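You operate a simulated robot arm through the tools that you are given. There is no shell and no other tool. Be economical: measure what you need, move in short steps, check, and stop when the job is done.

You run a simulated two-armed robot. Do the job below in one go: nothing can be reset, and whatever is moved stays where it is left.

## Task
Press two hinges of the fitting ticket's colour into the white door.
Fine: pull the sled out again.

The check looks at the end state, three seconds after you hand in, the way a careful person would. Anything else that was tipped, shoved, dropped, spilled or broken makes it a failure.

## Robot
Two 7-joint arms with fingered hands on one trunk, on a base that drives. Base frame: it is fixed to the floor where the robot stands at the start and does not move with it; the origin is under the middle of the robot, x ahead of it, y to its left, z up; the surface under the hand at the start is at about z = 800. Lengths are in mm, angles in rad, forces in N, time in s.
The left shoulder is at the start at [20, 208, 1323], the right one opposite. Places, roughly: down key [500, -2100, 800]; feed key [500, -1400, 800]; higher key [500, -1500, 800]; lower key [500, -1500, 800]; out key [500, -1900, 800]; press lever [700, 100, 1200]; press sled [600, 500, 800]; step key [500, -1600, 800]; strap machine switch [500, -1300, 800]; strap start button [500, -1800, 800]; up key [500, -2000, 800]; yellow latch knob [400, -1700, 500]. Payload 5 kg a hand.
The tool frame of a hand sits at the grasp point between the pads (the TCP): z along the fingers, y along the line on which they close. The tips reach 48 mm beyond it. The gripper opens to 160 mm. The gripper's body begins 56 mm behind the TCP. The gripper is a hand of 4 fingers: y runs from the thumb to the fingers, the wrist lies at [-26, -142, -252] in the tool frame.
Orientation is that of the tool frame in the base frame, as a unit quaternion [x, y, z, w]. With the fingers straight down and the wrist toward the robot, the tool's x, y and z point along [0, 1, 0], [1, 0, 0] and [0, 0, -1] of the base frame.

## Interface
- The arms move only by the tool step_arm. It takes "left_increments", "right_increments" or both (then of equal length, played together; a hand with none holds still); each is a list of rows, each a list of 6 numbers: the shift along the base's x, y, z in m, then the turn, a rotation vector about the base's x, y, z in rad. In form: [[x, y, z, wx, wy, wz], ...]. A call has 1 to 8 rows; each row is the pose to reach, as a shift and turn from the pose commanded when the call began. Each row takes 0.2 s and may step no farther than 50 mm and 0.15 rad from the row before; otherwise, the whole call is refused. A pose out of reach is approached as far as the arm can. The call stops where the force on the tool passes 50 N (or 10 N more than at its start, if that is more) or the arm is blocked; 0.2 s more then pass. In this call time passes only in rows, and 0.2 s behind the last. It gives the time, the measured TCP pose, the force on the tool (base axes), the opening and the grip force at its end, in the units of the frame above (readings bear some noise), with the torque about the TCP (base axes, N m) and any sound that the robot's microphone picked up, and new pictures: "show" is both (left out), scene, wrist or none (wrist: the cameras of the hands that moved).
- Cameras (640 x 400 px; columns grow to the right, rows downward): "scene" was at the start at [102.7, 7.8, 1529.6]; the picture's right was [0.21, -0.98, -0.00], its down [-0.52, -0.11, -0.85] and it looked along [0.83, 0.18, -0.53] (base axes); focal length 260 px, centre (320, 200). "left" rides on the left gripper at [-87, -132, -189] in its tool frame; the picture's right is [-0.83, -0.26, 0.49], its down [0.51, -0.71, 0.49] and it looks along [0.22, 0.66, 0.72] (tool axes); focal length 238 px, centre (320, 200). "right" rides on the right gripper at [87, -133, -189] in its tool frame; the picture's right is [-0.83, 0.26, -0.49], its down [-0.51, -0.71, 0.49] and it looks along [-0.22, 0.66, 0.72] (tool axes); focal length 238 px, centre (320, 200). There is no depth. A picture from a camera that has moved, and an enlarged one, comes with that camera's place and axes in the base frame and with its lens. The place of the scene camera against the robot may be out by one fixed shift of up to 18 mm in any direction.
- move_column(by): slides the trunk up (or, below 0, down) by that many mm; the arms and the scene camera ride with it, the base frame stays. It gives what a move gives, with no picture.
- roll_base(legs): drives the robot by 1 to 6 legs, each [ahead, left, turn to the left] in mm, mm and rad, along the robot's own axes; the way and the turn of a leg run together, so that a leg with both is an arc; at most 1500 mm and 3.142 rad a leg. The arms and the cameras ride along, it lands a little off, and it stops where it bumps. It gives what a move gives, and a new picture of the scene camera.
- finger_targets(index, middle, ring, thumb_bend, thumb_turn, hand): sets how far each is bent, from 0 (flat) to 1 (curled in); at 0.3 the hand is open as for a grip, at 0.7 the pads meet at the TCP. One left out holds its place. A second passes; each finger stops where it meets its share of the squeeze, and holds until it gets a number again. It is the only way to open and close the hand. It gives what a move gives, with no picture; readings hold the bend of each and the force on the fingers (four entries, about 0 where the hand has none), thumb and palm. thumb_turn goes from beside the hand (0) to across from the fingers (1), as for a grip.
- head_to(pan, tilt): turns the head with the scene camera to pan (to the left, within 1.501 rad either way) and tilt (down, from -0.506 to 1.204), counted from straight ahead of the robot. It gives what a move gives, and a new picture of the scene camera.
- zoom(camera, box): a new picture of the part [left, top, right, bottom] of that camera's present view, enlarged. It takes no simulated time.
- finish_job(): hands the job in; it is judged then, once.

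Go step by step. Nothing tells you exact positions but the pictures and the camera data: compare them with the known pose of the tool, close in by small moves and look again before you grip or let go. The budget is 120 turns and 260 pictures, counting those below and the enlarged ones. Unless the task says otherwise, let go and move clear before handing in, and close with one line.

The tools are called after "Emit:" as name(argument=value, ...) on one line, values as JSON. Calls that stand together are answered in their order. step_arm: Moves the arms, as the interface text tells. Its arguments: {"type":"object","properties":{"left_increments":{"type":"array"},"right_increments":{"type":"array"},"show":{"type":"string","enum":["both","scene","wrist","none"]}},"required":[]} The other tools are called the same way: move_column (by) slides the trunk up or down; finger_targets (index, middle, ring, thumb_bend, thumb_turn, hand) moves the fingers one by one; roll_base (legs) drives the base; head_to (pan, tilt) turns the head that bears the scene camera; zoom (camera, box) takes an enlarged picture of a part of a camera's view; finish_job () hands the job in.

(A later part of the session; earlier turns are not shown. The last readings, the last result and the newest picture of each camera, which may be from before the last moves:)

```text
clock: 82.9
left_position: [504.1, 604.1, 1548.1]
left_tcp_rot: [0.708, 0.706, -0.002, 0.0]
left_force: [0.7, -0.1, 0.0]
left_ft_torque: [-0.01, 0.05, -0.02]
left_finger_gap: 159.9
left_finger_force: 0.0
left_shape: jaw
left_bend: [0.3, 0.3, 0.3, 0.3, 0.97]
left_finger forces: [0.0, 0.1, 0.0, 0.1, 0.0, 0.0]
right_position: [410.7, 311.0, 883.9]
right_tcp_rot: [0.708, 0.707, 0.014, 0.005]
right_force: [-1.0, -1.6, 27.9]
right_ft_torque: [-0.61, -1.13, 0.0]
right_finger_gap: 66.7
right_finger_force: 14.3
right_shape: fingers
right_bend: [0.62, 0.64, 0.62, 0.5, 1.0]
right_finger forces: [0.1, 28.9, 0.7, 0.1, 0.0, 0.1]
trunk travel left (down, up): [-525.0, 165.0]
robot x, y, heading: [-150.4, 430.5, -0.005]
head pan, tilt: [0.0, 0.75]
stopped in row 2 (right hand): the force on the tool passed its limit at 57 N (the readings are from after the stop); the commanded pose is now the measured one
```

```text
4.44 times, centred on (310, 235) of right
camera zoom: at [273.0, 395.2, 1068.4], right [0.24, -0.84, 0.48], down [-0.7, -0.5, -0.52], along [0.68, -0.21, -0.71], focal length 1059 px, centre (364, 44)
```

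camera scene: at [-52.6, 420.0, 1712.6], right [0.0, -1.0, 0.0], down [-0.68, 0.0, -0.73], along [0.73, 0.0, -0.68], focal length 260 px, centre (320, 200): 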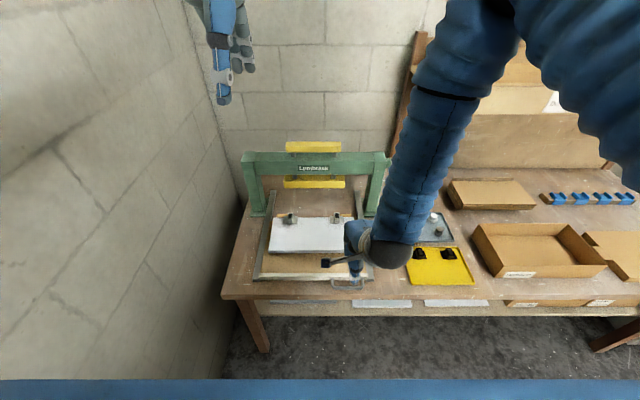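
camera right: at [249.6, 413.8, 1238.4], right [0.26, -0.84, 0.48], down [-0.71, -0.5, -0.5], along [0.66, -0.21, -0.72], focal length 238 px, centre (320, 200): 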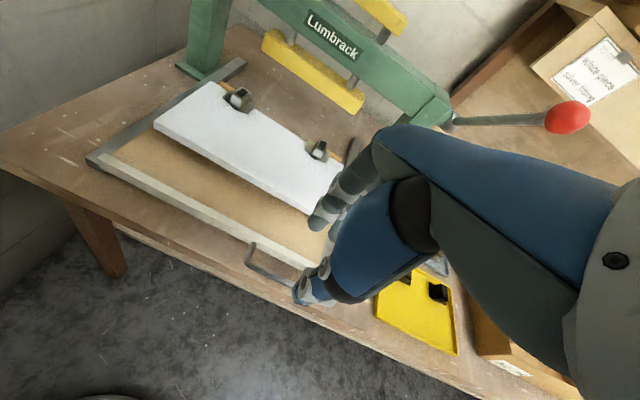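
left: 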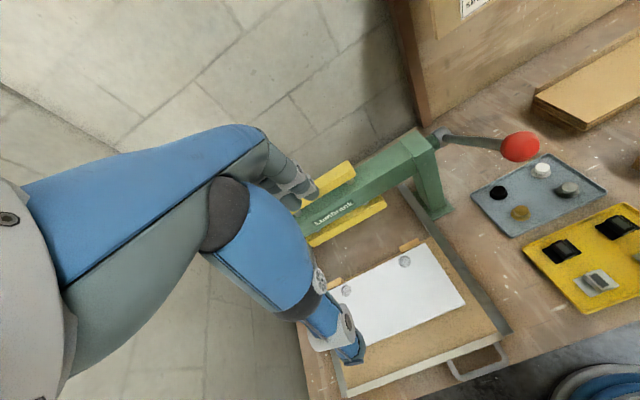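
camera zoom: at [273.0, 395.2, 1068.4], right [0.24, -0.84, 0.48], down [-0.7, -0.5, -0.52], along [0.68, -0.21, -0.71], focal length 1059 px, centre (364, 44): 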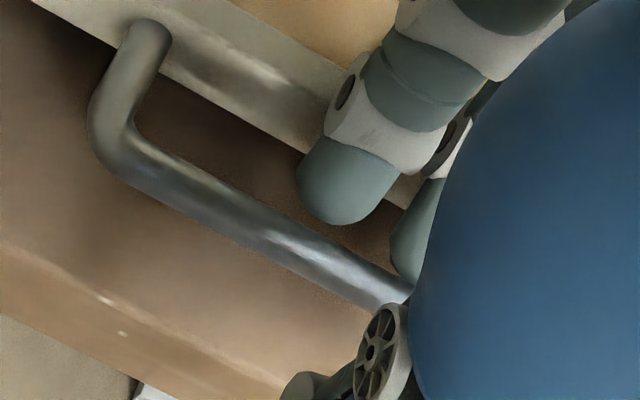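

The middle finger landed on the handle bar. I'll lift and shift 8 mm further in before lowering again.

Emit:
step_arm(right_increments=[[-0.004, 0, 0.01, 0, 0, 0], [0.0, 0, 0.018, -0.01, -0.02, 0], [0.0, 0, 0.018, -0.01, -0.02, 0]], show="none")

Emit:
zoom(camera="right", box=[260, 190, 360, 280])

```text
clock: 83.7
left_position: [506.2, 602.7, 1546.1]
left_tcp_rot: [0.708, 0.706, -0.002, -0.001]
left_force: [0.0, 0.5, 0.1]
left_ft_torque: [0.0, 0.01, -0.01]
left_finger_gap: 159.7
left_finger_force: 0.1
left_shape: jaw
left_bend: [0.3, 0.3, 0.3, 0.3, 0.97]
left_finger forces: [0.0, 0.1, 0.0, 0.0, 0.1, 0.0]
right_position: [406.8, 311.6, 897.4]
right_tcp_rot: [0.708, 0.706, 0.014, 0.012]
right_force: [0.1, -0.4, 0.7]
right_ft_torque: [0.02, 0.01, -0.01]
right_finger_gap: 67.1
right_finger_force: 0.1
right_shape: fingers
right_bend: [0.62, 0.62, 0.62, 0.5, 1.0]
right_finger forces: [0.0, 0.0, 0.1, 0.1, 0.0, 0.0]
trunk travel left (down, up): [-525.0, 165.0]
robot x, y, heading: [-150.5, 432.6, 0.0]
head pan, tilt: [0.0, 0.75]
```

```text
4.44 times, centred on (310, 235) of right
camera zoom: at [268.0, 396.5, 1080.7], right [0.24, -0.84, 0.49], down [-0.69, -0.5, -0.52], along [0.68, -0.22, -0.7], focal length 1059 px, centre (364, 44)
```

zoom: 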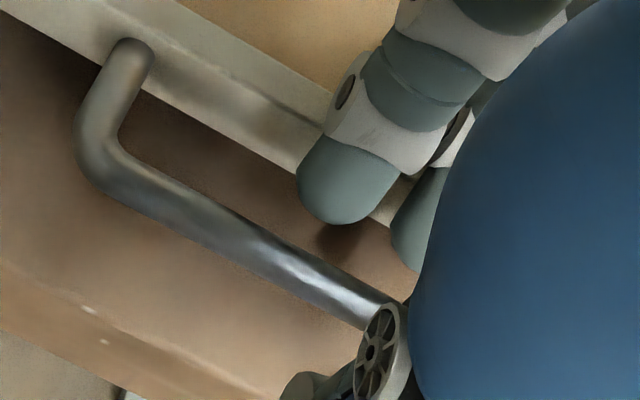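

Emit:
step_arm(right_increments=[[0.004, 0, 0, 0, 0.037, 0], [0.004, 0, -0.01, 0, 0.037, 0], [0.004, 0, -0.02, 0, 0.037, 0], [0.004, 0, -0.03, 0, 0.037, 0]], show="none")

Emit:
zoom(camera="right", box=[260, 190, 360, 280])

```text
clock: 84.6
left_position: [504.2, 603.3, 1548.4]
left_tcp_rot: [0.708, 0.706, -0.002, -0.001]
left_force: [-0.2, 0.2, -0.8]
left_ft_torque: [-0.01, 0.05, 0.0]
left_finger_gap: 159.8
left_finger_force: 0.1
left_shape: jaw
left_bend: [0.3, 0.3, 0.3, 0.3, 0.97]
left_finger forces: [0.1, 0.0, 0.0, 0.1, 0.0, 0.0]
right_position: [423.8, 310.5, 882.4]
right_tcp_rot: [0.708, 0.706, 0.011, 0.01]
right_force: [-0.4, 0.8, 31.5]
right_ft_torque: [-0.58, -1.15, -0.02]
right_finger_gap: 67.0
right_finger_force: 15.8
right_shape: fingers
right_bend: [0.62, 0.64, 0.62, 0.5, 1.0]
right_finger forces: [0.0, 31.1, 0.0, 0.0, 0.1, 0.0]
trunk travel left (down, up): [-525.0, 165.0]
robot x, y, heading: [-152.1, 428.3, -0.005]
head pan, tilt: [0.0, 0.75]
stopped in row 4 (right hand): the force on the tool passed its limit at 58 N (the readings are from after the stop); the commanded pose is now the measured one
```

```text
4.44 times, centred on (310, 235) of right
camera zoom: at [285.1, 396.9, 1066.9], right [0.24, -0.84, 0.49], down [-0.7, -0.5, -0.51], along [0.68, -0.22, -0.7], focal length 1059 px, centre (364, 44)
```

zoom: 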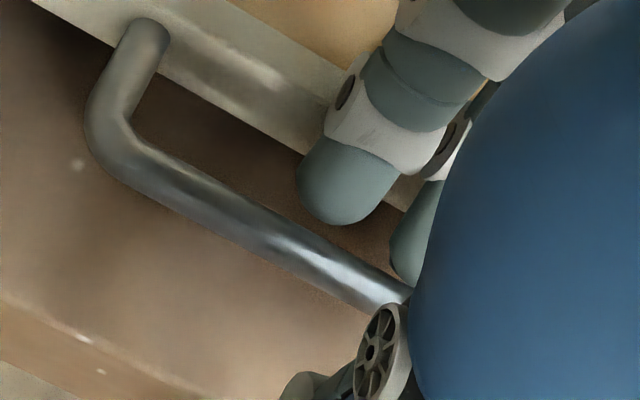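

The sled has crept in with my hand, so the finger was still over the bar. I'll lift and move 9 mm further relative to it.

Emit:
step_arm(right_increments=[[0, 0, 0.01, 0, 0, 0], [0, 0, 0.016, 0, 0.03, 0], [0.009, 0, 0.018, 0, 0.03, 0], [0.009, 0, 0.012, 0, 0.03, 0]], show="none")

Emit:
zoom(camera="right", box=[260, 190, 360, 280])

Emit:
zoom(camera="scene", box=[250, 180, 390, 290])

```text
clock: 85.6
left_position: [505.6, 602.1, 1546.8]
left_tcp_rot: [0.708, 0.706, -0.003, 0.0]
left_force: [-1.0, 0.7, 0.1]
left_ft_torque: [0.0, -0.01, 0.0]
left_finger_gap: 159.8
left_finger_force: 0.1
left_shape: jaw
left_bend: [0.3, 0.3, 0.3, 0.3, 0.97]
left_finger forces: [0.1, 0.0, 0.0, 0.1, 0.0, 0.1]
right_position: [427.9, 311.3, 891.2]
right_tcp_rot: [0.708, 0.706, -0.003, -0.005]
right_force: [-0.4, 0.2, 0.7]
right_ft_torque: [-0.02, -0.03, -0.02]
right_finger_gap: 67.0
right_finger_force: 0.5
right_shape: fingers
right_bend: [0.62, 0.62, 0.62, 0.5, 1.0]
right_finger forces: [0.1, 0.6, 0.0, 0.0, 0.0, 0.0]
trunk travel left (down, up): [-525.0, 165.0]
robot x, y, heading: [-151.6, 432.9, -0.009]
head pan, tilt: [0.0, 0.75]
```

```text
4.44 times, centred on (310, 235) of right
camera zoom: at [297.3, 396.1, 1081.1], right [0.26, -0.84, 0.48], down [-0.72, -0.5, -0.48], along [0.65, -0.22, -0.73], focal length 1059 px, centre (364, 44)
```

zoom: 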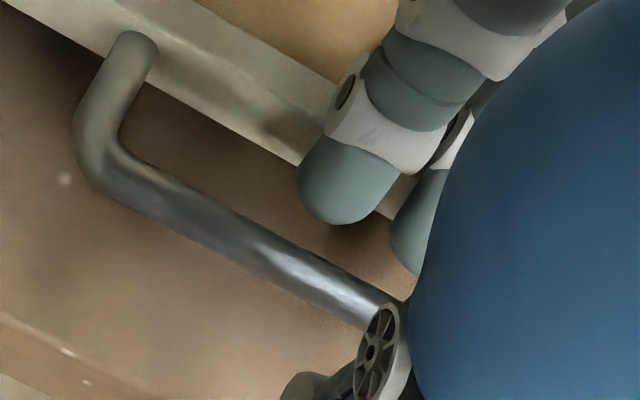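

```text
3.64 times, centred on (320, 235) of scene
camera zoom: at [-53.3, 419.3, 1712.7], right [0.0, -1.0, 0.0], down [-0.68, 0.0, -0.73], along [0.73, 0.0, -0.68], focal length 946 px, centre (320, 73)
```

zoom: 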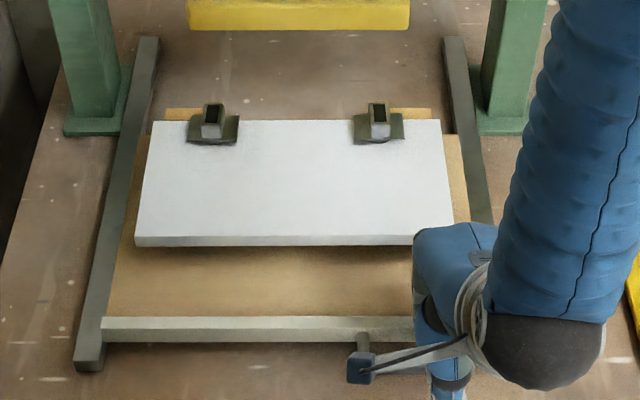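

Emit:
step_arm(right_increments=[[0, 0, 0.012, 0, 0, 0], [0.009, 0, 0.014, 0, 0, 0], [0.01, 0, 0.014, 0, 0, 0]], show="none")

Emit:
zoom(camera="right", box=[260, 190, 360, 280])

Emit:
step_arm(right_increments=[[0, 0, -0.01, 0, 0, 0], [0, 0, -0.02, 0, 0, 0], [0, 0, -0.026, 0, 0, 0]], show="none")

Emit:
zoom(camera="right", box=[260, 190, 360, 280])

```text
clock: 86.4
left_position: [505.1, 603.0, 1547.0]
left_tcp_rot: [0.708, 0.706, -0.003, -0.001]
left_force: [-0.5, 0.4, 0.4]
left_ft_torque: [-0.02, -0.04, 0.01]
left_finger_gap: 159.8
left_finger_force: 0.0
left_shape: jaw
left_bend: [0.3, 0.3, 0.3, 0.3, 0.97]
left_finger forces: [0.1, 0.0, 0.1, 0.0, 0.0, 0.1]
right_position: [439.1, 310.5, 904.5]
right_tcp_rot: [0.708, 0.706, -0.003, -0.004]
right_force: [-0.4, 0.2, 0.9]
right_ft_torque: [0.03, -0.01, 0.0]
right_finger_gap: 66.8
right_finger_force: 0.1
right_shape: fingers
right_bend: [0.62, 0.62, 0.62, 0.5, 1.0]
right_finger forces: [0.0, 0.0, 0.0, 0.0, 0.0, 0.1]
trunk travel left (down, up): [-525.0, 165.0]
robot x, y, heading: [-151.7, 430.1, -0.003]
head pan, tilt: [0.0, 0.75]
```

```text
4.44 times, centred on (310, 235) of right
camera zoom: at [308.3, 396.5, 1095.0], right [0.26, -0.84, 0.48], down [-0.72, -0.5, -0.48], along [0.65, -0.22, -0.73], focal length 1059 px, centre (364, 44)
```

zoom: 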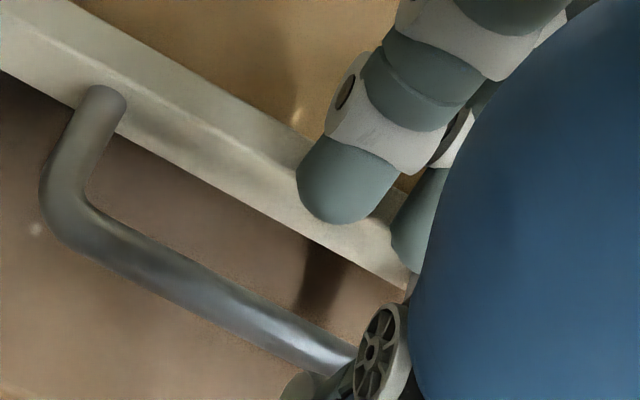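

```text
clock: 87.2
left_position: [502.3, 603.5, 1548.4]
left_tcp_rot: [0.708, 0.706, -0.003, 0.0]
left_force: [0.3, 0.3, 0.0]
left_ft_torque: [0.0, 0.0, 0.04]
left_finger_gap: 159.7
left_finger_force: 0.1
left_shape: jaw
left_bend: [0.3, 0.3, 0.3, 0.3, 0.97]
left_finger forces: [0.0, 0.0, 0.0, 0.1, 0.1, 0.0]
right_position: [443.3, 311.9, 883.7]
right_tcp_rot: [0.707, 0.707, 0.0, -0.001]
right_force: [1.2, 0.2, 35.5]
right_ft_torque: [-0.76, -1.69, 0.01]
right_finger_gap: 66.5
right_finger_force: 17.9
right_shape: fingers
right_bend: [0.62, 0.62, 0.62, 0.5, 1.0]
right_finger forces: [0.0, 35.8, 0.0, 0.1, 0.0, 0.0]
trunk travel left (down, up): [-525.0, 165.0]
robot x, y, heading: [-152.8, 432.0, -0.0]
head pan, tilt: [0.0, 0.75]
```

```text
4.44 times, centred on (310, 235) of right
camera zoom: at [309.8, 397.3, 1072.2], right [0.26, -0.84, 0.49], down [-0.71, -0.5, -0.49], along [0.66, -0.22, -0.72], focal length 1059 px, centre (364, 44)
```

zoom: 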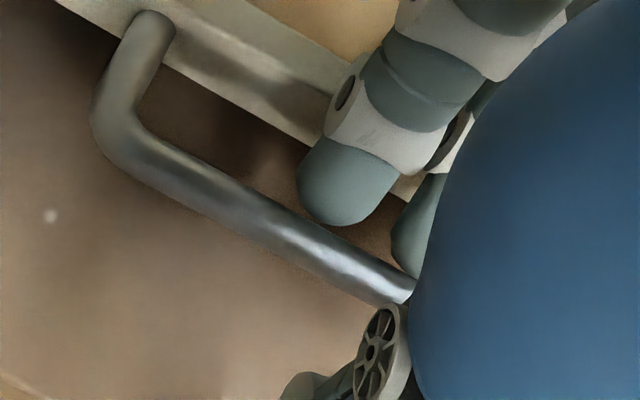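

Pressing on the handle bar drags the sled easily, which is good enough to move it. I'll slide it inward with this contact and watch.

Emit:
step_arm(right_increments=[[0.012, 0, 0.001, 0, 0, 0], [0.024, 0, 0.001, 0, 0, 0], [0.036, 0, 0.001, 0, 0, 0], [0.048, 0, 0.001, 0, 0, 0]], show="none")

Emit:
zoom(camera="scene", box=[250, 180, 390, 290])

Emit:
zoom(camera="right", box=[260, 190, 360, 280])

```text
clock: 88.2
left_position: [503.6, 602.3, 1548.6]
left_tcp_rot: [0.708, 0.706, -0.003, -0.001]
left_force: [0.5, -1.0, 0.7]
left_ft_torque: [0.02, 0.06, -0.01]
left_finger_gap: 159.8
left_finger_force: 0.0
left_shape: jaw
left_bend: [0.3, 0.3, 0.3, 0.3, 0.97]
left_finger forces: [0.0, 0.2, 0.0, 0.0, 0.0, 0.1]
right_position: [488.1, 310.9, 885.4]
right_tcp_rot: [0.708, 0.707, -0.001, -0.002]
right_force: [-0.5, -2.4, 40.9]
right_ft_torque: [-0.9, -1.74, -0.05]
right_finger_gap: 66.7
right_finger_force: 20.9
right_shape: fingers
right_bend: [0.62, 0.63, 0.62, 0.5, 1.0]
right_finger forces: [0.1, 40.8, 0.7, 0.1, 0.0, 0.0]
trunk travel left (down, up): [-525.0, 165.0]
robot x, y, heading: [-149.3, 430.3, -0.003]
head pan, tilt: [0.0, 0.75]
```

```text
3.64 times, centred on (320, 235) of scene
camera zoom: at [-55.7, 419.8, 1712.9], right [0.0, -1.0, 0.0], down [-0.68, 0.0, -0.73], along [0.73, 0.0, -0.68], focal length 946 px, centre (320, 73)
```

zoom: 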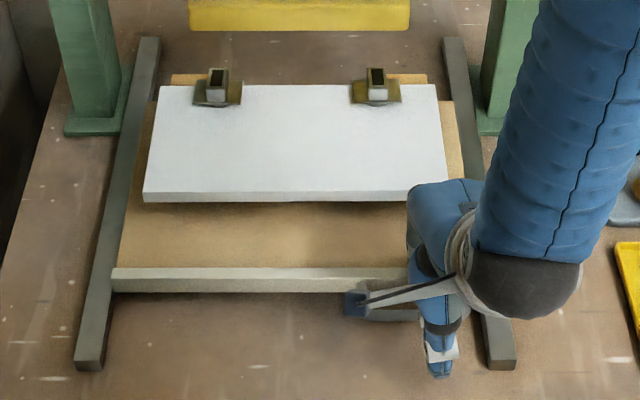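

```text
4.44 times, centred on (310, 235) of right
camera zoom: at [356.0, 397.2, 1072.0], right [0.26, -0.84, 0.48], down [-0.71, -0.5, -0.49], along [0.65, -0.22, -0.73], focal length 1059 px, centre (364, 44)
```

zoom: 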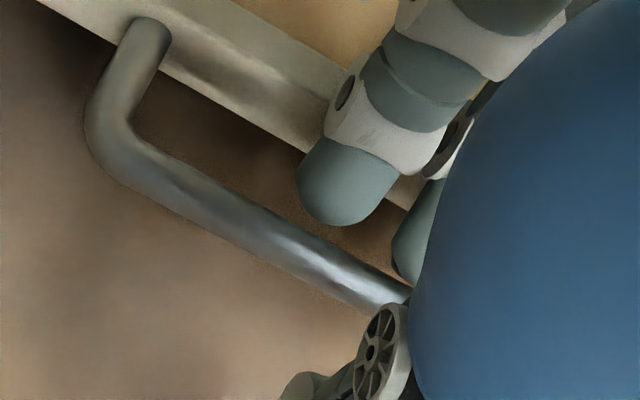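

Emit:
step_arm(right_increments=[[0.012, 0, 0.001, 0, 0, 0], [0.024, 0, 0.001, 0, 0, 0], [0.036, 0, 0.001, 0, 0, 0], [0.048, 0, 0.001, 0, 0, 0]], show="scene")

Emit:
zoom(camera="scene", box=[240, 130, 390, 270])

```text
clock: 89.2
left_position: [504.3, 604.0, 1548.1]
left_tcp_rot: [0.708, 0.706, -0.003, 0.0]
left_force: [0.8, 0.8, -0.4]
left_ft_torque: [0.03, 0.04, 0.01]
left_finger_gap: 159.7
left_finger_force: 0.1
left_shape: jaw
left_bend: [0.3, 0.3, 0.3, 0.3, 0.97]
left_finger forces: [0.0, 0.0, 0.0, 0.0, 0.0, 0.0]
right_position: [533.8, 312.2, 883.5]
right_tcp_rot: [0.708, 0.706, -0.002, -0.003]
right_force: [-0.2, 0.7, 31.2]
right_ft_torque: [-0.57, -1.28, 0.07]
right_finger_gap: 66.4
right_finger_force: 15.1
right_shape: fingers
right_bend: [0.62, 0.63, 0.62, 0.5, 1.0]
right_finger forces: [0.0, 31.1, 0.0, 0.0, 0.0, 0.0]
trunk travel left (down, up): [-525.0, 165.0]
robot x, y, heading: [-149.0, 435.3, -0.001]
head pan, tilt: [0.0, 0.75]
camera scene: at [-55.1, 419.9, 1712.9], right [0.0, -1.0, 0.0], down [-0.68, 0.0, -0.73], along [0.73, 0.0, -0.68], focal length 260 px, centre (320, 200)
```

scene: 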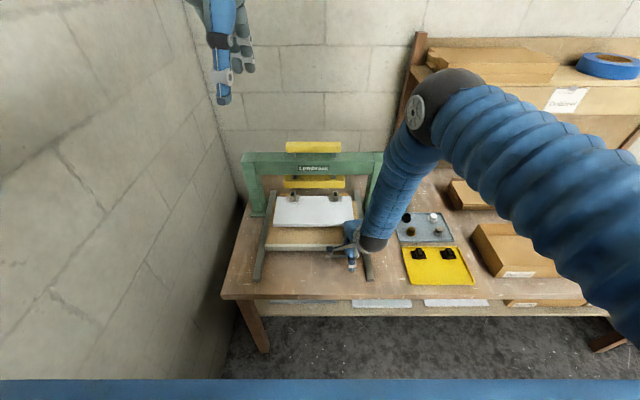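

```text
2.86 times, centred on (315, 200) of scene
camera zoom: at [-55.1, 419.9, 1712.9], right [0.0, -1.0, 0.0], down [-0.68, 0.0, -0.73], along [0.73, 0.0, -0.68], focal length 743 px, centre (334, 200)
```

zoom: 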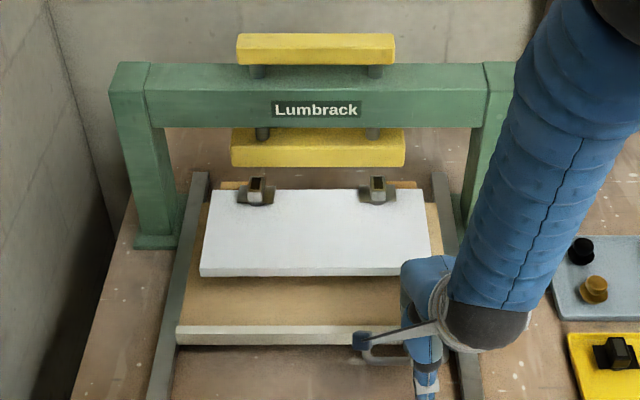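

Emit:
step_arm(right_increments=[[0.01, 0, 0.001, 0, 0, 0], [0.02, 0, 0.001, 0, 0, 0], [0.03, 0, 0.001, 0, 0, 0]], show="none")

Emit:
zoom(camera="scene", box=[240, 130, 390, 270])

```text
clock: 90.0
left_position: [502.5, 604.0, 1547.3]
left_tcp_rot: [0.708, 0.706, -0.003, 0.0]
left_force: [0.0, -0.1, 0.4]
left_ft_torque: [0.01, -0.01, -0.04]
left_finger_gap: 159.8
left_finger_force: 0.1
left_shape: jaw
left_bend: [0.3, 0.3, 0.3, 0.3, 0.97]
left_finger forces: [0.1, 0.1, 0.0, 0.0, 0.1, 0.0]
right_position: [566.2, 310.2, 883.5]
right_tcp_rot: [0.708, 0.706, -0.002, -0.003]
right_force: [0.5, 0.9, 28.2]
right_ft_torque: [-0.5, -1.27, 0.05]
right_finger_gap: 66.3
right_finger_force: 14.4
right_shape: fingers
right_bend: [0.62, 0.63, 0.62, 0.5, 1.0]
right_finger forces: [0.0, 28.3, 0.1, 0.0, 0.0, 0.1]
trunk travel left (down, up): [-525.0, 165.0]
robot x, y, heading: [-148.1, 428.9, -0.002]
head pan, tilt: [0.0, 0.75]
```

```text
2.86 times, centred on (315, 200) of scene
camera zoom: at [-55.7, 419.9, 1712.9], right [0.0, -1.0, 0.0], down [-0.68, 0.0, -0.73], along [0.73, 0.0, -0.68], focal length 743 px, centre (334, 200)
```

zoom: 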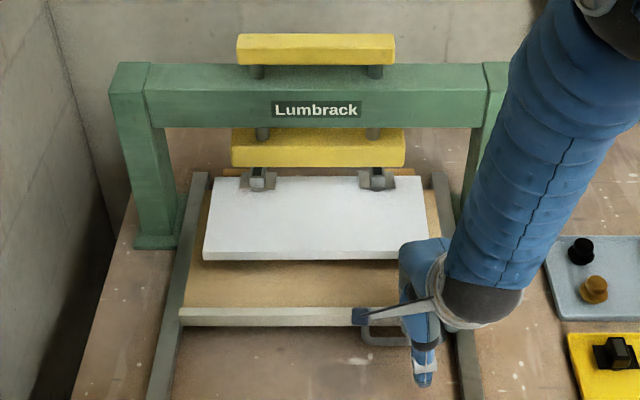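

Emit:
step_arm(right_increments=[[0.01, 0, 0.001, 0, 0, 0], [0.02, 0, 0.001, 0, 0, 0], [0.03, 0, 0.001, 0, 0, 0], [0.04, 0, 0.001, 0, 0, 0]], show="none")

Emit:
zoom(camera="scene", box=[240, 130, 390, 270])

Emit:
zoom(camera="right", box=[200, 60, 400, 280])

```text
clock: 91.0
left_position: [502.2, 602.7, 1548.9]
left_tcp_rot: [0.709, 0.705, -0.001, 0.001]
left_force: [0.6, -0.3, -0.6]
left_ft_torque: [0.02, 0.05, 0.0]
left_finger_gap: 160.0
left_finger_force: 0.1
left_shape: jaw
left_bend: [0.3, 0.3, 0.3, 0.3, 0.97]
left_finger forces: [0.0, 0.0, 0.0, 0.0, 0.0, 0.1]
right_position: [599.2, 310.7, 881.6]
right_tcp_rot: [0.708, 0.707, -0.006, -0.006]
right_force: [-30.0, -4.2, 20.7]
right_ft_torque: [-0.66, 0.61, -0.6]
right_finger_gap: 45.9
right_finger_force: 18.1
right_shape: fingers
right_bend: [0.7, 0.72, 0.71, 0.5, 1.0]
right_finger forces: [10.9, 12.7, 12.5, 0.0, 0.0, 0.1]
trunk travel left (down, up): [-525.0, 165.0]
robot x, y, heading: [-150.3, 433.5, 0.0]
head pan, tilt: [0.0, 0.75]
```

```text
2.86 times, centred on (315, 200) of scene
camera zoom: at [-57.1, 419.5, 1712.8], right [0.0, -1.0, 0.0], down [-0.68, 0.0, -0.73], along [0.73, 0.0, -0.68], focal length 743 px, centre (334, 200)
```

zoom: 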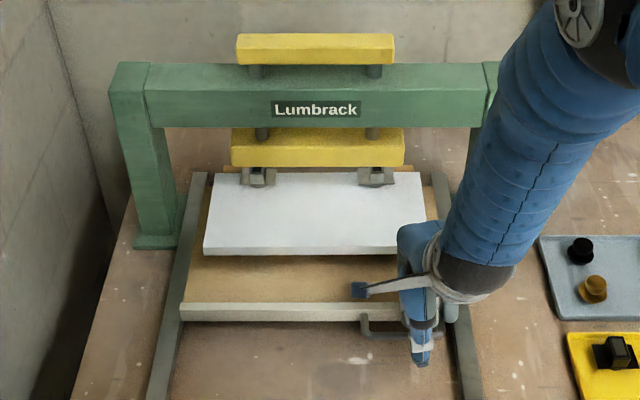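

```text
1.82 times, centred on (300, 170) of right
camera zoom: at [468.9, 396.5, 1072.0], right [0.27, -0.84, 0.48], down [-0.72, -0.5, -0.48], along [0.64, -0.22, -0.73], focal length 433 px, centre (356, 254)
```

zoom: 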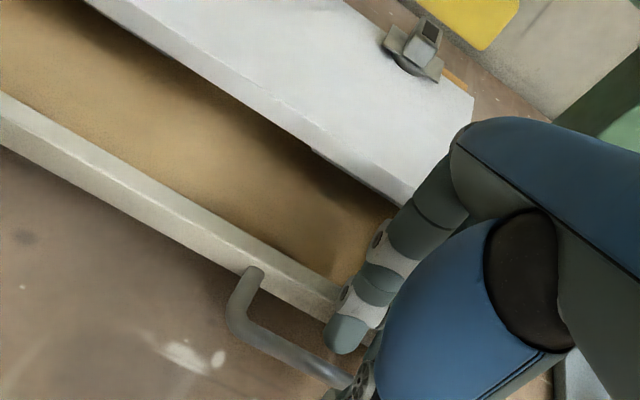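

The sled met a firm stop. I'll ease off and look closely at the hinges relative to the press pad.

Emit:
step_arm(right_increments=[[-0.006, 0, 0, 0, 0, 0]], show="none")

Emit:
zoom(camera="scene", box=[275, 170, 355, 220])

Emit:
zoom(camera="right", box=[290, 20, 410, 120])

Emit:
zoom(camera="left", box=[200, 100, 600, 380])

```text
clock: 91.4
left_position: [502.3, 603.3, 1549.1]
left_tcp_rot: [0.708, 0.706, -0.003, 0.001]
left_force: [0.1, -0.4, -0.8]
left_ft_torque: [0.0, -0.04, 0.0]
left_finger_gap: 160.0
left_finger_force: 0.0
left_shape: jaw
left_bend: [0.3, 0.3, 0.3, 0.3, 0.97]
left_finger forces: [0.1, 0.0, 0.1, 0.0, 0.0, 0.0]
right_position: [596.3, 311.6, 884.5]
right_tcp_rot: [0.708, 0.706, -0.003, -0.004]
right_force: [-24.0, -2.3, 17.1]
right_ft_torque: [-0.45, 0.43, -0.42]
right_finger_gap: 49.1
right_finger_force: 14.6
right_shape: fingers
right_bend: [0.7, 0.71, 0.69, 0.5, 1.0]
right_finger forces: [8.4, 11.9, 8.7, 0.1, 0.1, 0.0]
trunk travel left (down, up): [-525.0, 165.0]
robot x, y, heading: [-153.3, 431.9, -0.005]
head pan, tilt: [0.0, 0.75]
```

```text
8.00 times, centred on (315, 195) of scene
camera zoom: at [-56.6, 419.7, 1712.9], right [0.0, -1.0, 0.0], down [-0.68, 0.0, -0.73], along [0.73, 0.0, -0.68], focal length 2080 px, centre (360, 240)
```

zoom: 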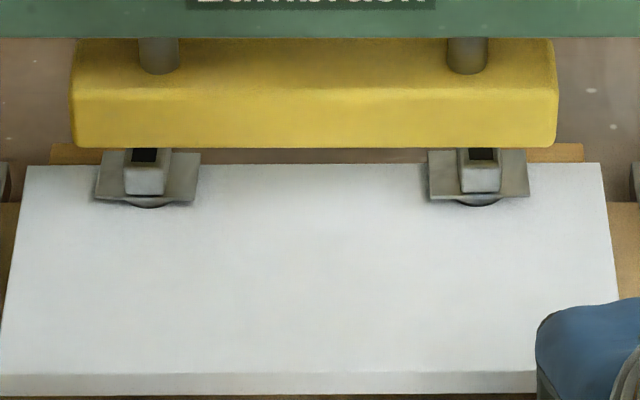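

```text
4.00 times, centred on (350, 70) of right
camera zoom: at [465.6, 397.2, 1073.9], right [0.26, -0.84, 0.48], down [-0.71, -0.5, -0.49], along [0.65, -0.22, -0.73], focal length 953 px, centre (200, 720)
```

zoom: 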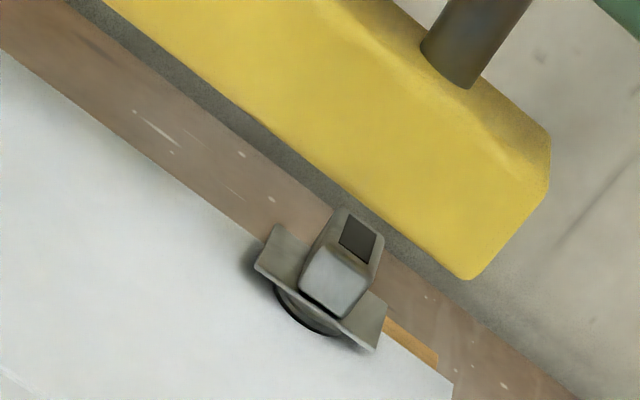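

```text
1.43 times, centred on (400, 240) of left
camera zoom: at [370.1, 518.3, 1738.6], right [-0.26, -0.84, -0.48], down [-0.71, 0.51, -0.49], along [0.65, 0.21, -0.73], focal length 340 px, centre (206, 143)
```

zoom: 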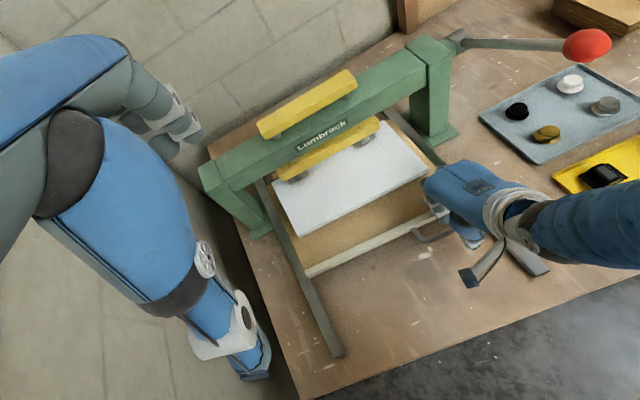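

The hinges are under the pad and the sled is at its stop. Now I'll lift the hand out of the handle and fetch a pose for pulling the lever, with the ball at about (630, 120, 1219) held between thumb and fingers along y.

Emit:
step_arm(right_increments=[[-0.005, 0, 0.01, 0, 0, 0], [-0.006, 0, 0.04, 0, 0, 0], [-0.01, 0, 0.08, 0, 0, 0], [-0.03, 0, 0.12, 0, 0, 0], [-0.06, 0, 0.16, 0, 0, 0], [-0.1, 0, 0.19, 0, 0, 0], [-0.14, 0, 0.22, 0, 0, 0], [-0.18, 0, 0.25, 0, 0, 0]], show="none")

Emit:
step_arm(right_increments=[[0, 0, 0.015, 0, 0, 0.135], [0, 0, 0.03, 0, 0, 0.27], [0, 0, 0.04, 0, 0, 0.405], [0, 0, 0.05, 0, 0, 0.54], [0, 0, 0.06, 0, 0, 0.675], [0, 0, 0.07, 0, 0, 0.81], [0, 0, 0.08, 0, 0, 0.945], [0, 0, 0.08, 0, 0, 1.07]], show="none")

Emit:
zoom(camera="scene", box=[240, 130, 480, 300])

```text
clock: 93.2
left_position: [502.4, 603.1, 1550.4]
left_tcp_rot: [0.708, 0.706, -0.002, 0.001]
left_force: [-1.5, 0.9, 0.4]
left_ft_torque: [-0.02, -0.12, 0.01]
left_finger_gap: 159.7
left_finger_force: 0.2
left_shape: jaw
left_bend: [0.3, 0.3, 0.3, 0.3, 0.97]
left_finger forces: [0.0, 0.0, 0.0, 0.0, 0.0, 0.0]
right_position: [415.8, 311.7, 1133.2]
right_tcp_rot: [0.707, 0.707, -0.002, -0.004]
right_force: [-2.1, -0.2, 0.6]
right_ft_torque: [-0.05, -0.13, -0.02]
right_finger_gap: 66.8
right_finger_force: 0.1
right_shape: fingers
right_bend: [0.62, 0.62, 0.62, 0.5, 1.0]
right_finger forces: [0.0, 0.0, 0.0, 0.0, 0.0, 0.1]
trunk travel left (down, up): [-525.0, 165.0]
robot x, y, heading: [-150.1, 428.4, 0.001]
head pan, tilt: [0.0, 0.75]
```

```text
clock: 95.0
left_position: [505.1, 601.3, 1547.3]
left_tcp_rot: [0.709, 0.706, -0.003, -0.001]
left_force: [0.7, -1.4, -1.0]
left_ft_torque: [0.06, 0.03, -0.02]
left_finger_gap: 159.8
left_finger_force: 0.1
left_shape: jaw
left_bend: [0.3, 0.3, 0.3, 0.3, 0.97]
left_finger forces: [0.0, 0.1, 0.0, 0.0, 0.0, 0.1]
right_position: [418.9, 309.8, 1212.6]
right_tcp_rot: [0.247, 0.969, -0.004, -0.003]
right_force: [-0.5, -0.3, -1.1]
right_ft_torque: [0.06, 0.06, 0.0]
right_finger_gap: 66.9
right_finger_force: 0.0
right_shape: fingers
right_bend: [0.62, 0.62, 0.62, 0.5, 1.0]
right_finger forces: [0.0, 0.0, 0.0, 0.0, 0.0, 0.1]
trunk travel left (down, up): [-525.0, 165.0]
robot x, y, heading: [-149.9, 428.7, 0.0]
head pan, tilt: [0.0, 0.75]
```

```text
2.35 times, centred on (360, 215) of scene
camera zoom: at [-52.1, 417.8, 1712.6], right [0.0, -1.0, 0.0], down [-0.68, 0.0, -0.73], along [0.73, 0.0, -0.68], focal length 612 px, centre (226, 165)
```

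zoom: 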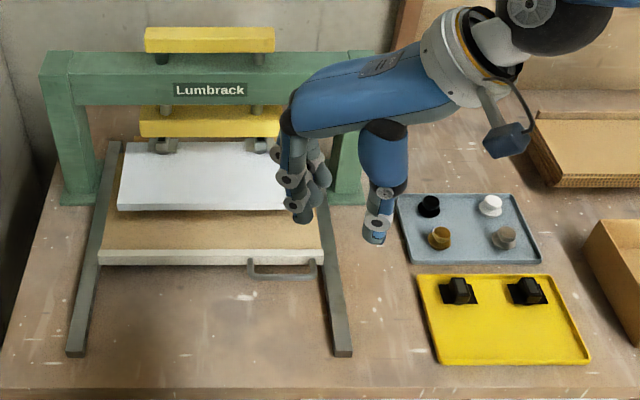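

Emit:
roll_base(legs=[[40, -449, 0], [0, 0, 0.49]])

Emit:
head_to(pan=-0.3, tilt=0.55)

Emit:
finger_targets(hand="right", index=0.46, middle=0.46, ring=0.46, thumb_bend=0.46)

Emit:
zoom(camera="right", box=[0, 0, 640, 400])

```text
clock: 99.1
left_position: [386.8, 446.0, 1547.4]
left_tcp_rot: [0.517, 0.856, -0.003, 0.0]
left_force: [0.9, 0.2, -0.6]
left_ft_torque: [-0.01, 0.03, 0.03]
left_finger_gap: 160.0
left_finger_force: 0.0
left_shape: jaw
left_bend: [0.3, 0.3, 0.3, 0.3, 0.97]
left_finger forces: [0.0, 0.1, 0.0, 0.1, 0.1, 0.0]
right_position: [448.0, 147.1, 1213.6]
right_tcp_rot: [0.007, 1.0, -0.005, 0.0]
right_force: [0.6, 1.0, 0.2]
right_ft_torque: [-0.04, -0.03, 0.01]
right_finger_gap: 66.9
right_finger_force: 0.1
right_shape: fingers
right_bend: [0.62, 0.62, 0.62, 0.5, 1.0]
right_finger forces: [0.0, 0.0, 0.0, 0.0, 0.1, 0.0]
trunk travel left (down, up): [-525.0, 165.0]
robot x, y, heading: [-110.0, -10.8, 0.488]
head pan, tilt: [0.0, 0.75]
camera scene: at [-24.3, 17.9, 1712.7], right [0.47, -0.88, 0.0], down [-0.6, -0.32, -0.73], along [0.65, 0.34, -0.68], focal length 260 px, centre (320, 200)
```

scene: 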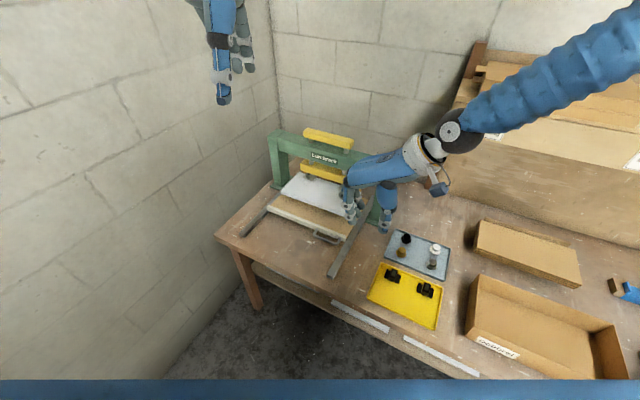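

```text
clock: 99.9
left_position: [387.2, 445.4, 1547.7]
left_tcp_rot: [0.517, 0.856, -0.003, 0.0]
left_force: [-0.2, -0.3, 0.1]
left_ft_torque: [-0.02, 0.0, 0.03]
left_finger_gap: 159.8
left_finger_force: 0.0
left_shape: jaw
left_bend: [0.3, 0.3, 0.3, 0.3, 0.97]
left_finger forces: [0.0, 0.1, 0.0, 0.1, 0.0, 0.1]
right_position: [446.2, 146.9, 1213.0]
right_tcp_rot: [0.007, 1.0, -0.005, -0.001]
right_force: [0.5, -0.2, -0.4]
right_ft_torque: [-0.02, -0.02, 0.0]
right_finger_gap: 67.0
right_finger_force: 0.1
right_shape: fingers
right_bend: [0.62, 0.62, 0.62, 0.5, 1.0]
right_finger forces: [0.0, 0.0, 0.1, 0.0, 0.1, 0.0]
trunk travel left (down, up): [-525.0, 165.0]
robot x, y, heading: [-112.5, -11.1, 0.488]
head pan, tilt: [-0.3, 0.55]
camera scene: at [-9.5, -3.8, 1730.0], right [0.19, -0.98, 0.0], down [-0.51, -0.1, -0.85], along [0.84, 0.16, -0.52], focal length 260 px, centre (320, 200)
```

scene: 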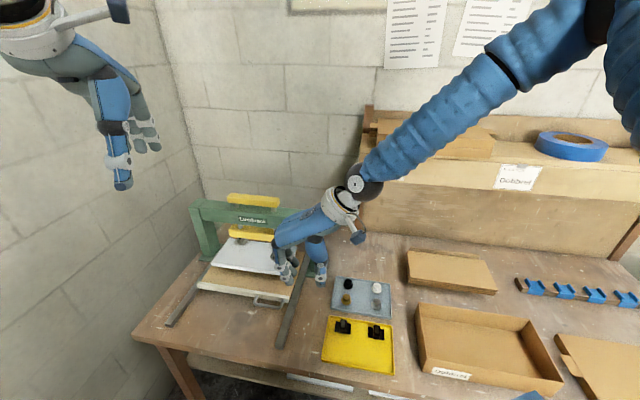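

```text
clock: 100.9
left_position: [387.0, 444.0, 1546.9]
left_tcp_rot: [0.517, 0.856, -0.004, 0.001]
left_force: [0.0, 0.3, -0.6]
left_ft_torque: [0.0, 0.0, -0.01]
left_finger_gap: 159.9
left_finger_force: 0.2
left_shape: jaw
left_bend: [0.3, 0.3, 0.3, 0.3, 0.97]
left_finger forces: [0.0, 0.1, 0.1, 0.0, 0.1, 0.0]
right_position: [447.3, 147.2, 1214.4]
right_tcp_rot: [0.008, 1.0, -0.006, -0.002]
right_force: [0.4, 0.0, -0.2]
right_ft_torque: [0.0, -0.02, 0.03]
right_finger_gap: 106.2
right_finger_force: 0.1
right_shape: fingers
right_bend: [0.46, 0.46, 0.46, 0.46, 1.0]
right_finger forces: [0.0, 0.0, 0.0, 0.0, 0.0, 0.0]
trunk travel left (down, up): [-525.0, 165.0]
robot x, y, heading: [-109.6, -17.2, 0.489]
head pan, tilt: [-0.3, 0.55]
```

```text
1.00 times, centred on (320, 200) of right (not enlarged: the box is as wide or as high as the picture)
camera zoom: at [359.3, 16.6, 1403.2], right [0.84, 0.25, 0.48], down [0.49, -0.72, -0.48], along [0.23, 0.65, -0.73], focal length 238 px, centre (320, 200)
```

zoom: 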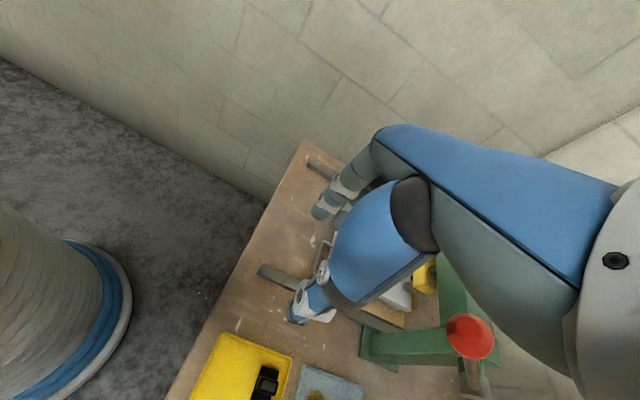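

The ball's position is confirmed by the wrist camera. I'll slide the open hand over it along x, with thumb and fingers on either side.

Emit:
step_arm(right_increments=[[0.02, -0.014, -0.003, 0, 0, 0], [0.045, -0.028, -0.006, 0, 0, 0], [0.07, -0.028, -0.006, 0, 0, 0], [0.095, -0.028, -0.006, 0, 0, 0], [0.12, -0.028, -0.006, 0, 0, 0]], show="both")

Emit:
zoom(camera="scene", box=[220, 160, 400, 290])

```text
clock: 102.1
left_position: [388.0, 445.0, 1547.1]
left_tcp_rot: [0.517, 0.856, -0.003, 0.0]
left_force: [-0.1, 0.3, -1.0]
left_ft_torque: [0.03, 0.02, 0.03]
left_finger_gap: 160.0
left_finger_force: 0.1
left_shape: jaw
left_bend: [0.3, 0.3, 0.3, 0.3, 0.97]
left_finger forces: [0.1, 0.1, 0.0, 0.1, 0.0, 0.1]
right_position: [568.9, 117.8, 1205.9]
right_tcp_rot: [0.007, 1.0, -0.006, -0.002]
right_force: [0.4, 0.0, -1.5]
right_ft_torque: [0.0, 0.01, -0.02]
right_finger_gap: 106.8
right_finger_force: 0.1
right_shape: fingers
right_bend: [0.46, 0.46, 0.46, 0.46, 1.0]
right_finger forces: [0.0, 0.1, 0.0, 0.0, 0.0, 0.1]
trunk travel left (down, up): [-525.0, 165.0]
robot x, y, heading: [-111.9, -14.4, 0.482]
head pan, tilt: [-0.3, 0.55]
camera scene: at [-8.1, -4.4, 1730.0], right [0.19, -0.98, 0.0], down [-0.51, -0.1, -0.85], along [0.84, 0.16, -0.52], focal length 260 px, centre (320, 200)
camera right: at [481.1, -12.1, 1395.1], right [0.84, 0.25, 0.48], down [0.49, -0.72, -0.48], along [0.22, 0.65, -0.73], focal length 238 px, centre (320, 200)
```

scene: 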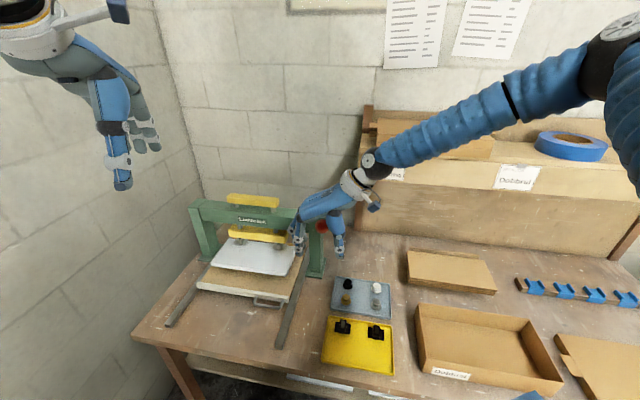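
right: 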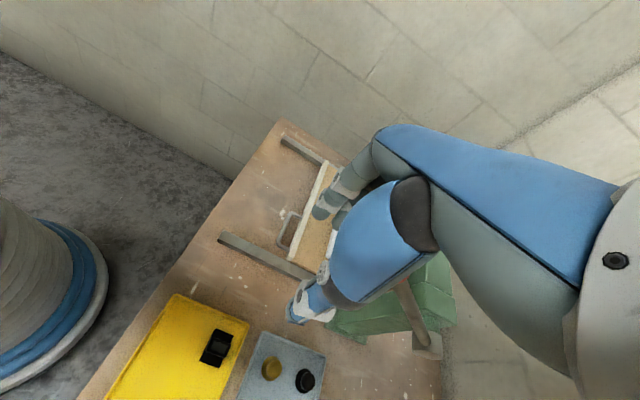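

```text
3.08 times, centred on (310, 225) of scene
camera zoom: at [-8.1, -4.4, 1730.0], right [0.19, -0.98, 0.0], down [-0.51, -0.1, -0.85], along [0.84, 0.16, -0.52], focal length 800 px, centre (351, 123)
```

zoom: 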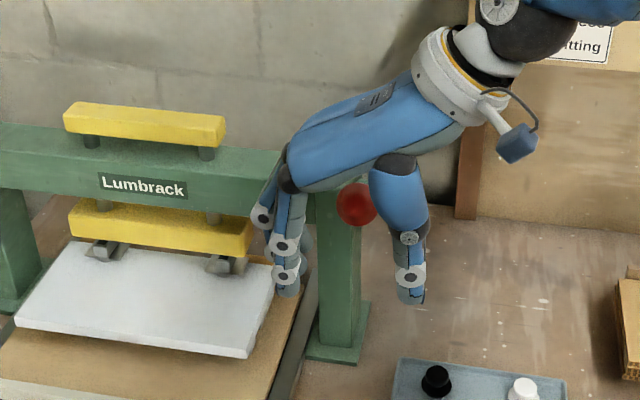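

Emit:
step_arm(right_increments=[[0, 0.003, 0.015, 0, 0, 0], [0.02, 0.003, 0.015, 0, 0, 0], [0.04, 0.003, 0.015, 0, 0, 0], [0.06, 0.003, 0.015, 0, 0, 0]], show="none")

Emit:
zoom(camera="scene", box=[260, 170, 380, 260])

Emit:
zoom(camera="left", box=[200, 0, 640, 300])

```text
clock: 103.1
left_position: [388.1, 445.1, 1546.0]
left_tcp_rot: [0.517, 0.856, -0.003, 0.0]
left_force: [-0.1, -0.3, -0.1]
left_ft_torque: [-0.03, 0.01, 0.02]
left_finger_gap: 159.9
left_finger_force: 0.1
left_shape: jaw
left_bend: [0.3, 0.3, 0.3, 0.3, 0.97]
left_finger forces: [0.0, 0.0, 0.1, 0.0, 0.0, 0.0]
right_position: [628.9, 124.2, 1222.4]
right_tcp_rot: [0.006, 1.0, -0.005, -0.002]
right_force: [0.1, -0.5, -0.1]
right_ft_torque: [-0.04, 0.0, -0.01]
right_finger_gap: 106.5
right_finger_force: 0.0
right_shape: fingers
right_bend: [0.46, 0.46, 0.46, 0.46, 1.0]
right_finger forces: [0.0, 0.0, 0.1, 0.1, 0.0, 0.0]
trunk travel left (down, up): [-525.0, 165.0]
robot x, y, heading: [-110.5, -14.6, 0.487]
head pan, tilt: [-0.3, 0.55]
```

```text
4.44 times, centred on (320, 215) of scene
camera zoom: at [-8.9, -3.9, 1730.0], right [0.19, -0.98, 0.0], down [-0.51, -0.1, -0.85], along [0.84, 0.16, -0.52], focal length 1156 px, centre (320, 133)
```

zoom: 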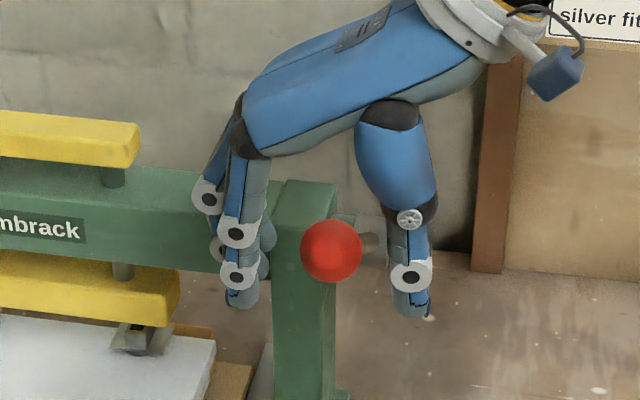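

```text
1.33 times, centred on (420, 150) of left
camera zoom: at [311.5, 308.5, 1737.3], right [0.16, -0.86, -0.48], down [-0.86, 0.12, -0.49], along [0.48, 0.49, -0.73], focal length 318 px, centre (187, 267)
```

zoom: 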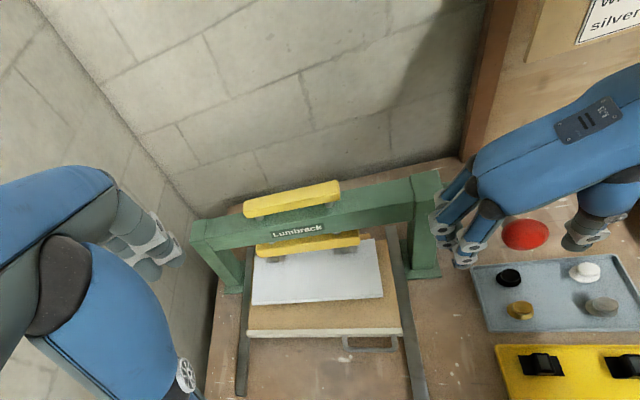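

The ball is centred between thumb and fingers. I'll lower 25 mm so the ball sits deep in the hand and close on it.

Emit:
step_arm(right_increments=[[0.002, -0.002, -0.012, 0, 0, 0], [0.002, -0.002, -0.025, 0, 0, 0]], show="none")

Emit:
finger_targets(hand="right", index=0.66, middle=0.66, ring=0.66, thumb_bend=0.66)

Emit:
zoom(camera="scene", box=[260, 170, 380, 260])

```text
clock: 103.7
left_position: [388.0, 445.0, 1546.2]
left_tcp_rot: [0.517, 0.856, -0.003, 0.0]
left_force: [-0.3, -1.1, 0.4]
left_ft_torque: [-0.04, 0.02, -0.01]
left_finger_gap: 159.9
left_finger_force: 0.0
left_shape: jaw
left_bend: [0.3, 0.3, 0.3, 0.3, 0.97]
left_finger forces: [0.0, 0.1, 0.1, 0.0, 0.0, 0.0]
right_position: [631.2, 120.7, 1196.2]
right_tcp_rot: [0.007, 1.0, -0.005, -0.002]
right_force: [-0.3, 0.1, 0.0]
right_ft_torque: [-0.04, 0.02, -0.01]
right_finger_gap: 106.8
right_finger_force: 0.1
right_shape: fingers
right_bend: [0.46, 0.46, 0.46, 0.46, 1.0]
right_finger forces: [0.0, 0.0, 0.0, 0.1, 0.0, 0.0]
trunk travel left (down, up): [-525.0, 165.0]
robot x, y, heading: [-106.3, -13.2, 0.486]
head pan, tilt: [-0.3, 0.55]
```

```text
clock: 104.7
left_position: [387.2, 445.6, 1547.9]
left_tcp_rot: [0.518, 0.855, -0.003, 0.0]
left_force: [-0.3, -0.1, 0.2]
left_ft_torque: [-0.01, 0.03, 0.0]
left_finger_gap: 159.9
left_finger_force: 0.1
left_shape: jaw
left_bend: [0.3, 0.3, 0.3, 0.3, 0.97]
left_finger forces: [0.0, 0.0, 0.0, 0.0, 0.1, 0.1]
right_position: [630.5, 120.2, 1196.0]
right_tcp_rot: [0.007, 1.0, -0.005, -0.001]
right_force: [0.3, 0.0, 0.1]
right_ft_torque: [-0.01, 0.02, 0.01]
right_finger_gap: 28.4
right_finger_force: 0.4
right_shape: fingers
right_bend: [0.66, 0.66, 0.66, 0.66, 1.0]
right_finger forces: [0.1, 0.0, 0.1, 0.1, 0.2, 0.1]
trunk travel left (down, up): [-525.0, 165.0]
robot x, y, heading: [-112.8, -15.4, 0.487]
head pan, tilt: [-0.3, 0.55]
```

```text
4.44 times, centred on (320, 215) of scene
camera zoom: at [-9.1, -4.1, 1730.1], right [0.19, -0.98, 0.0], down [-0.51, -0.1, -0.85], along [0.84, 0.16, -0.52], focal length 1156 px, centre (320, 133)
```

zoom: 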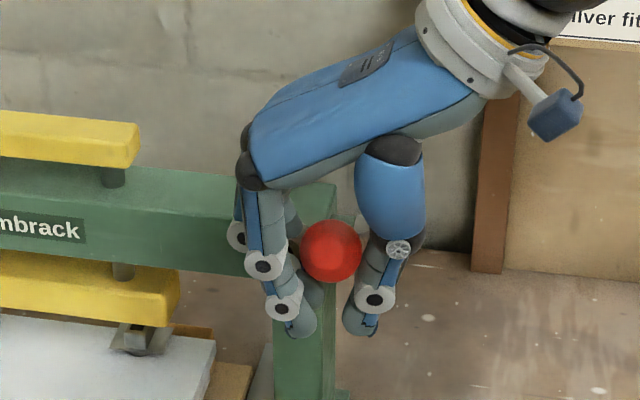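

Emit:
step_arm(right_increments=[[0, 0, -0.01, 0, 0, 0], [-0.001, 0, -0.02, 0, 0, 0], [-0.003, 0, -0.03, 0, 0, 0]], show="none")

Emit:
zoom(camera="scene", box=[260, 170, 380, 260])

```text
clock: 105.5
left_position: [388.7, 446.2, 1545.9]
left_tcp_rot: [0.518, 0.855, -0.004, -0.001]
left_force: [-0.4, -0.5, -0.9]
left_ft_torque: [0.0, 0.03, 0.01]
left_finger_gap: 160.1
left_finger_force: 0.0
left_shape: jaw
left_bend: [0.3, 0.3, 0.3, 0.3, 0.97]
left_finger forces: [0.2, 0.0, 0.1, 0.0, 0.1, 0.1]
right_position: [628.1, 121.0, 1166.6]
right_tcp_rot: [0.007, 1.0, -0.005, 0.0]
right_force: [1.1, 0.5, 0.2]
right_ft_torque: [-0.03, 0.03, 0.0]
right_finger_gap: 28.7
right_finger_force: 0.0
right_shape: fingers
right_bend: [0.66, 0.66, 0.66, 0.66, 1.0]
right_finger forces: [0.0, 0.1, 0.1, 0.0, 0.0, 0.0]
trunk travel left (down, up): [-525.0, 165.0]
robot x, y, heading: [-110.5, -13.9, 0.491]
head pan, tilt: [-0.3, 0.55]
```

```text
4.44 times, centred on (320, 215) of scene
camera zoom: at [-9.2, -4.1, 1730.1], right [0.19, -0.98, 0.0], down [-0.51, -0.1, -0.85], along [0.84, 0.16, -0.52], focal length 1156 px, centre (320, 133)
```

zoom: 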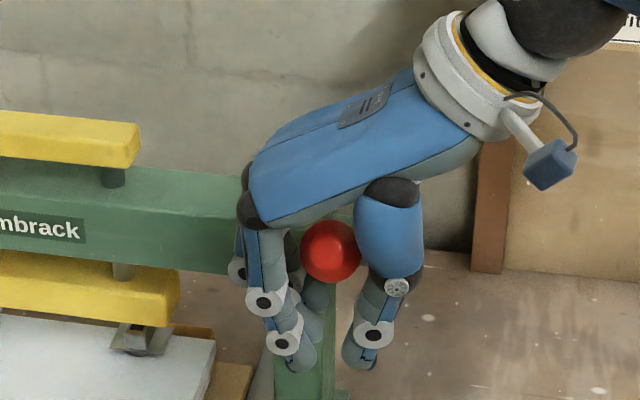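

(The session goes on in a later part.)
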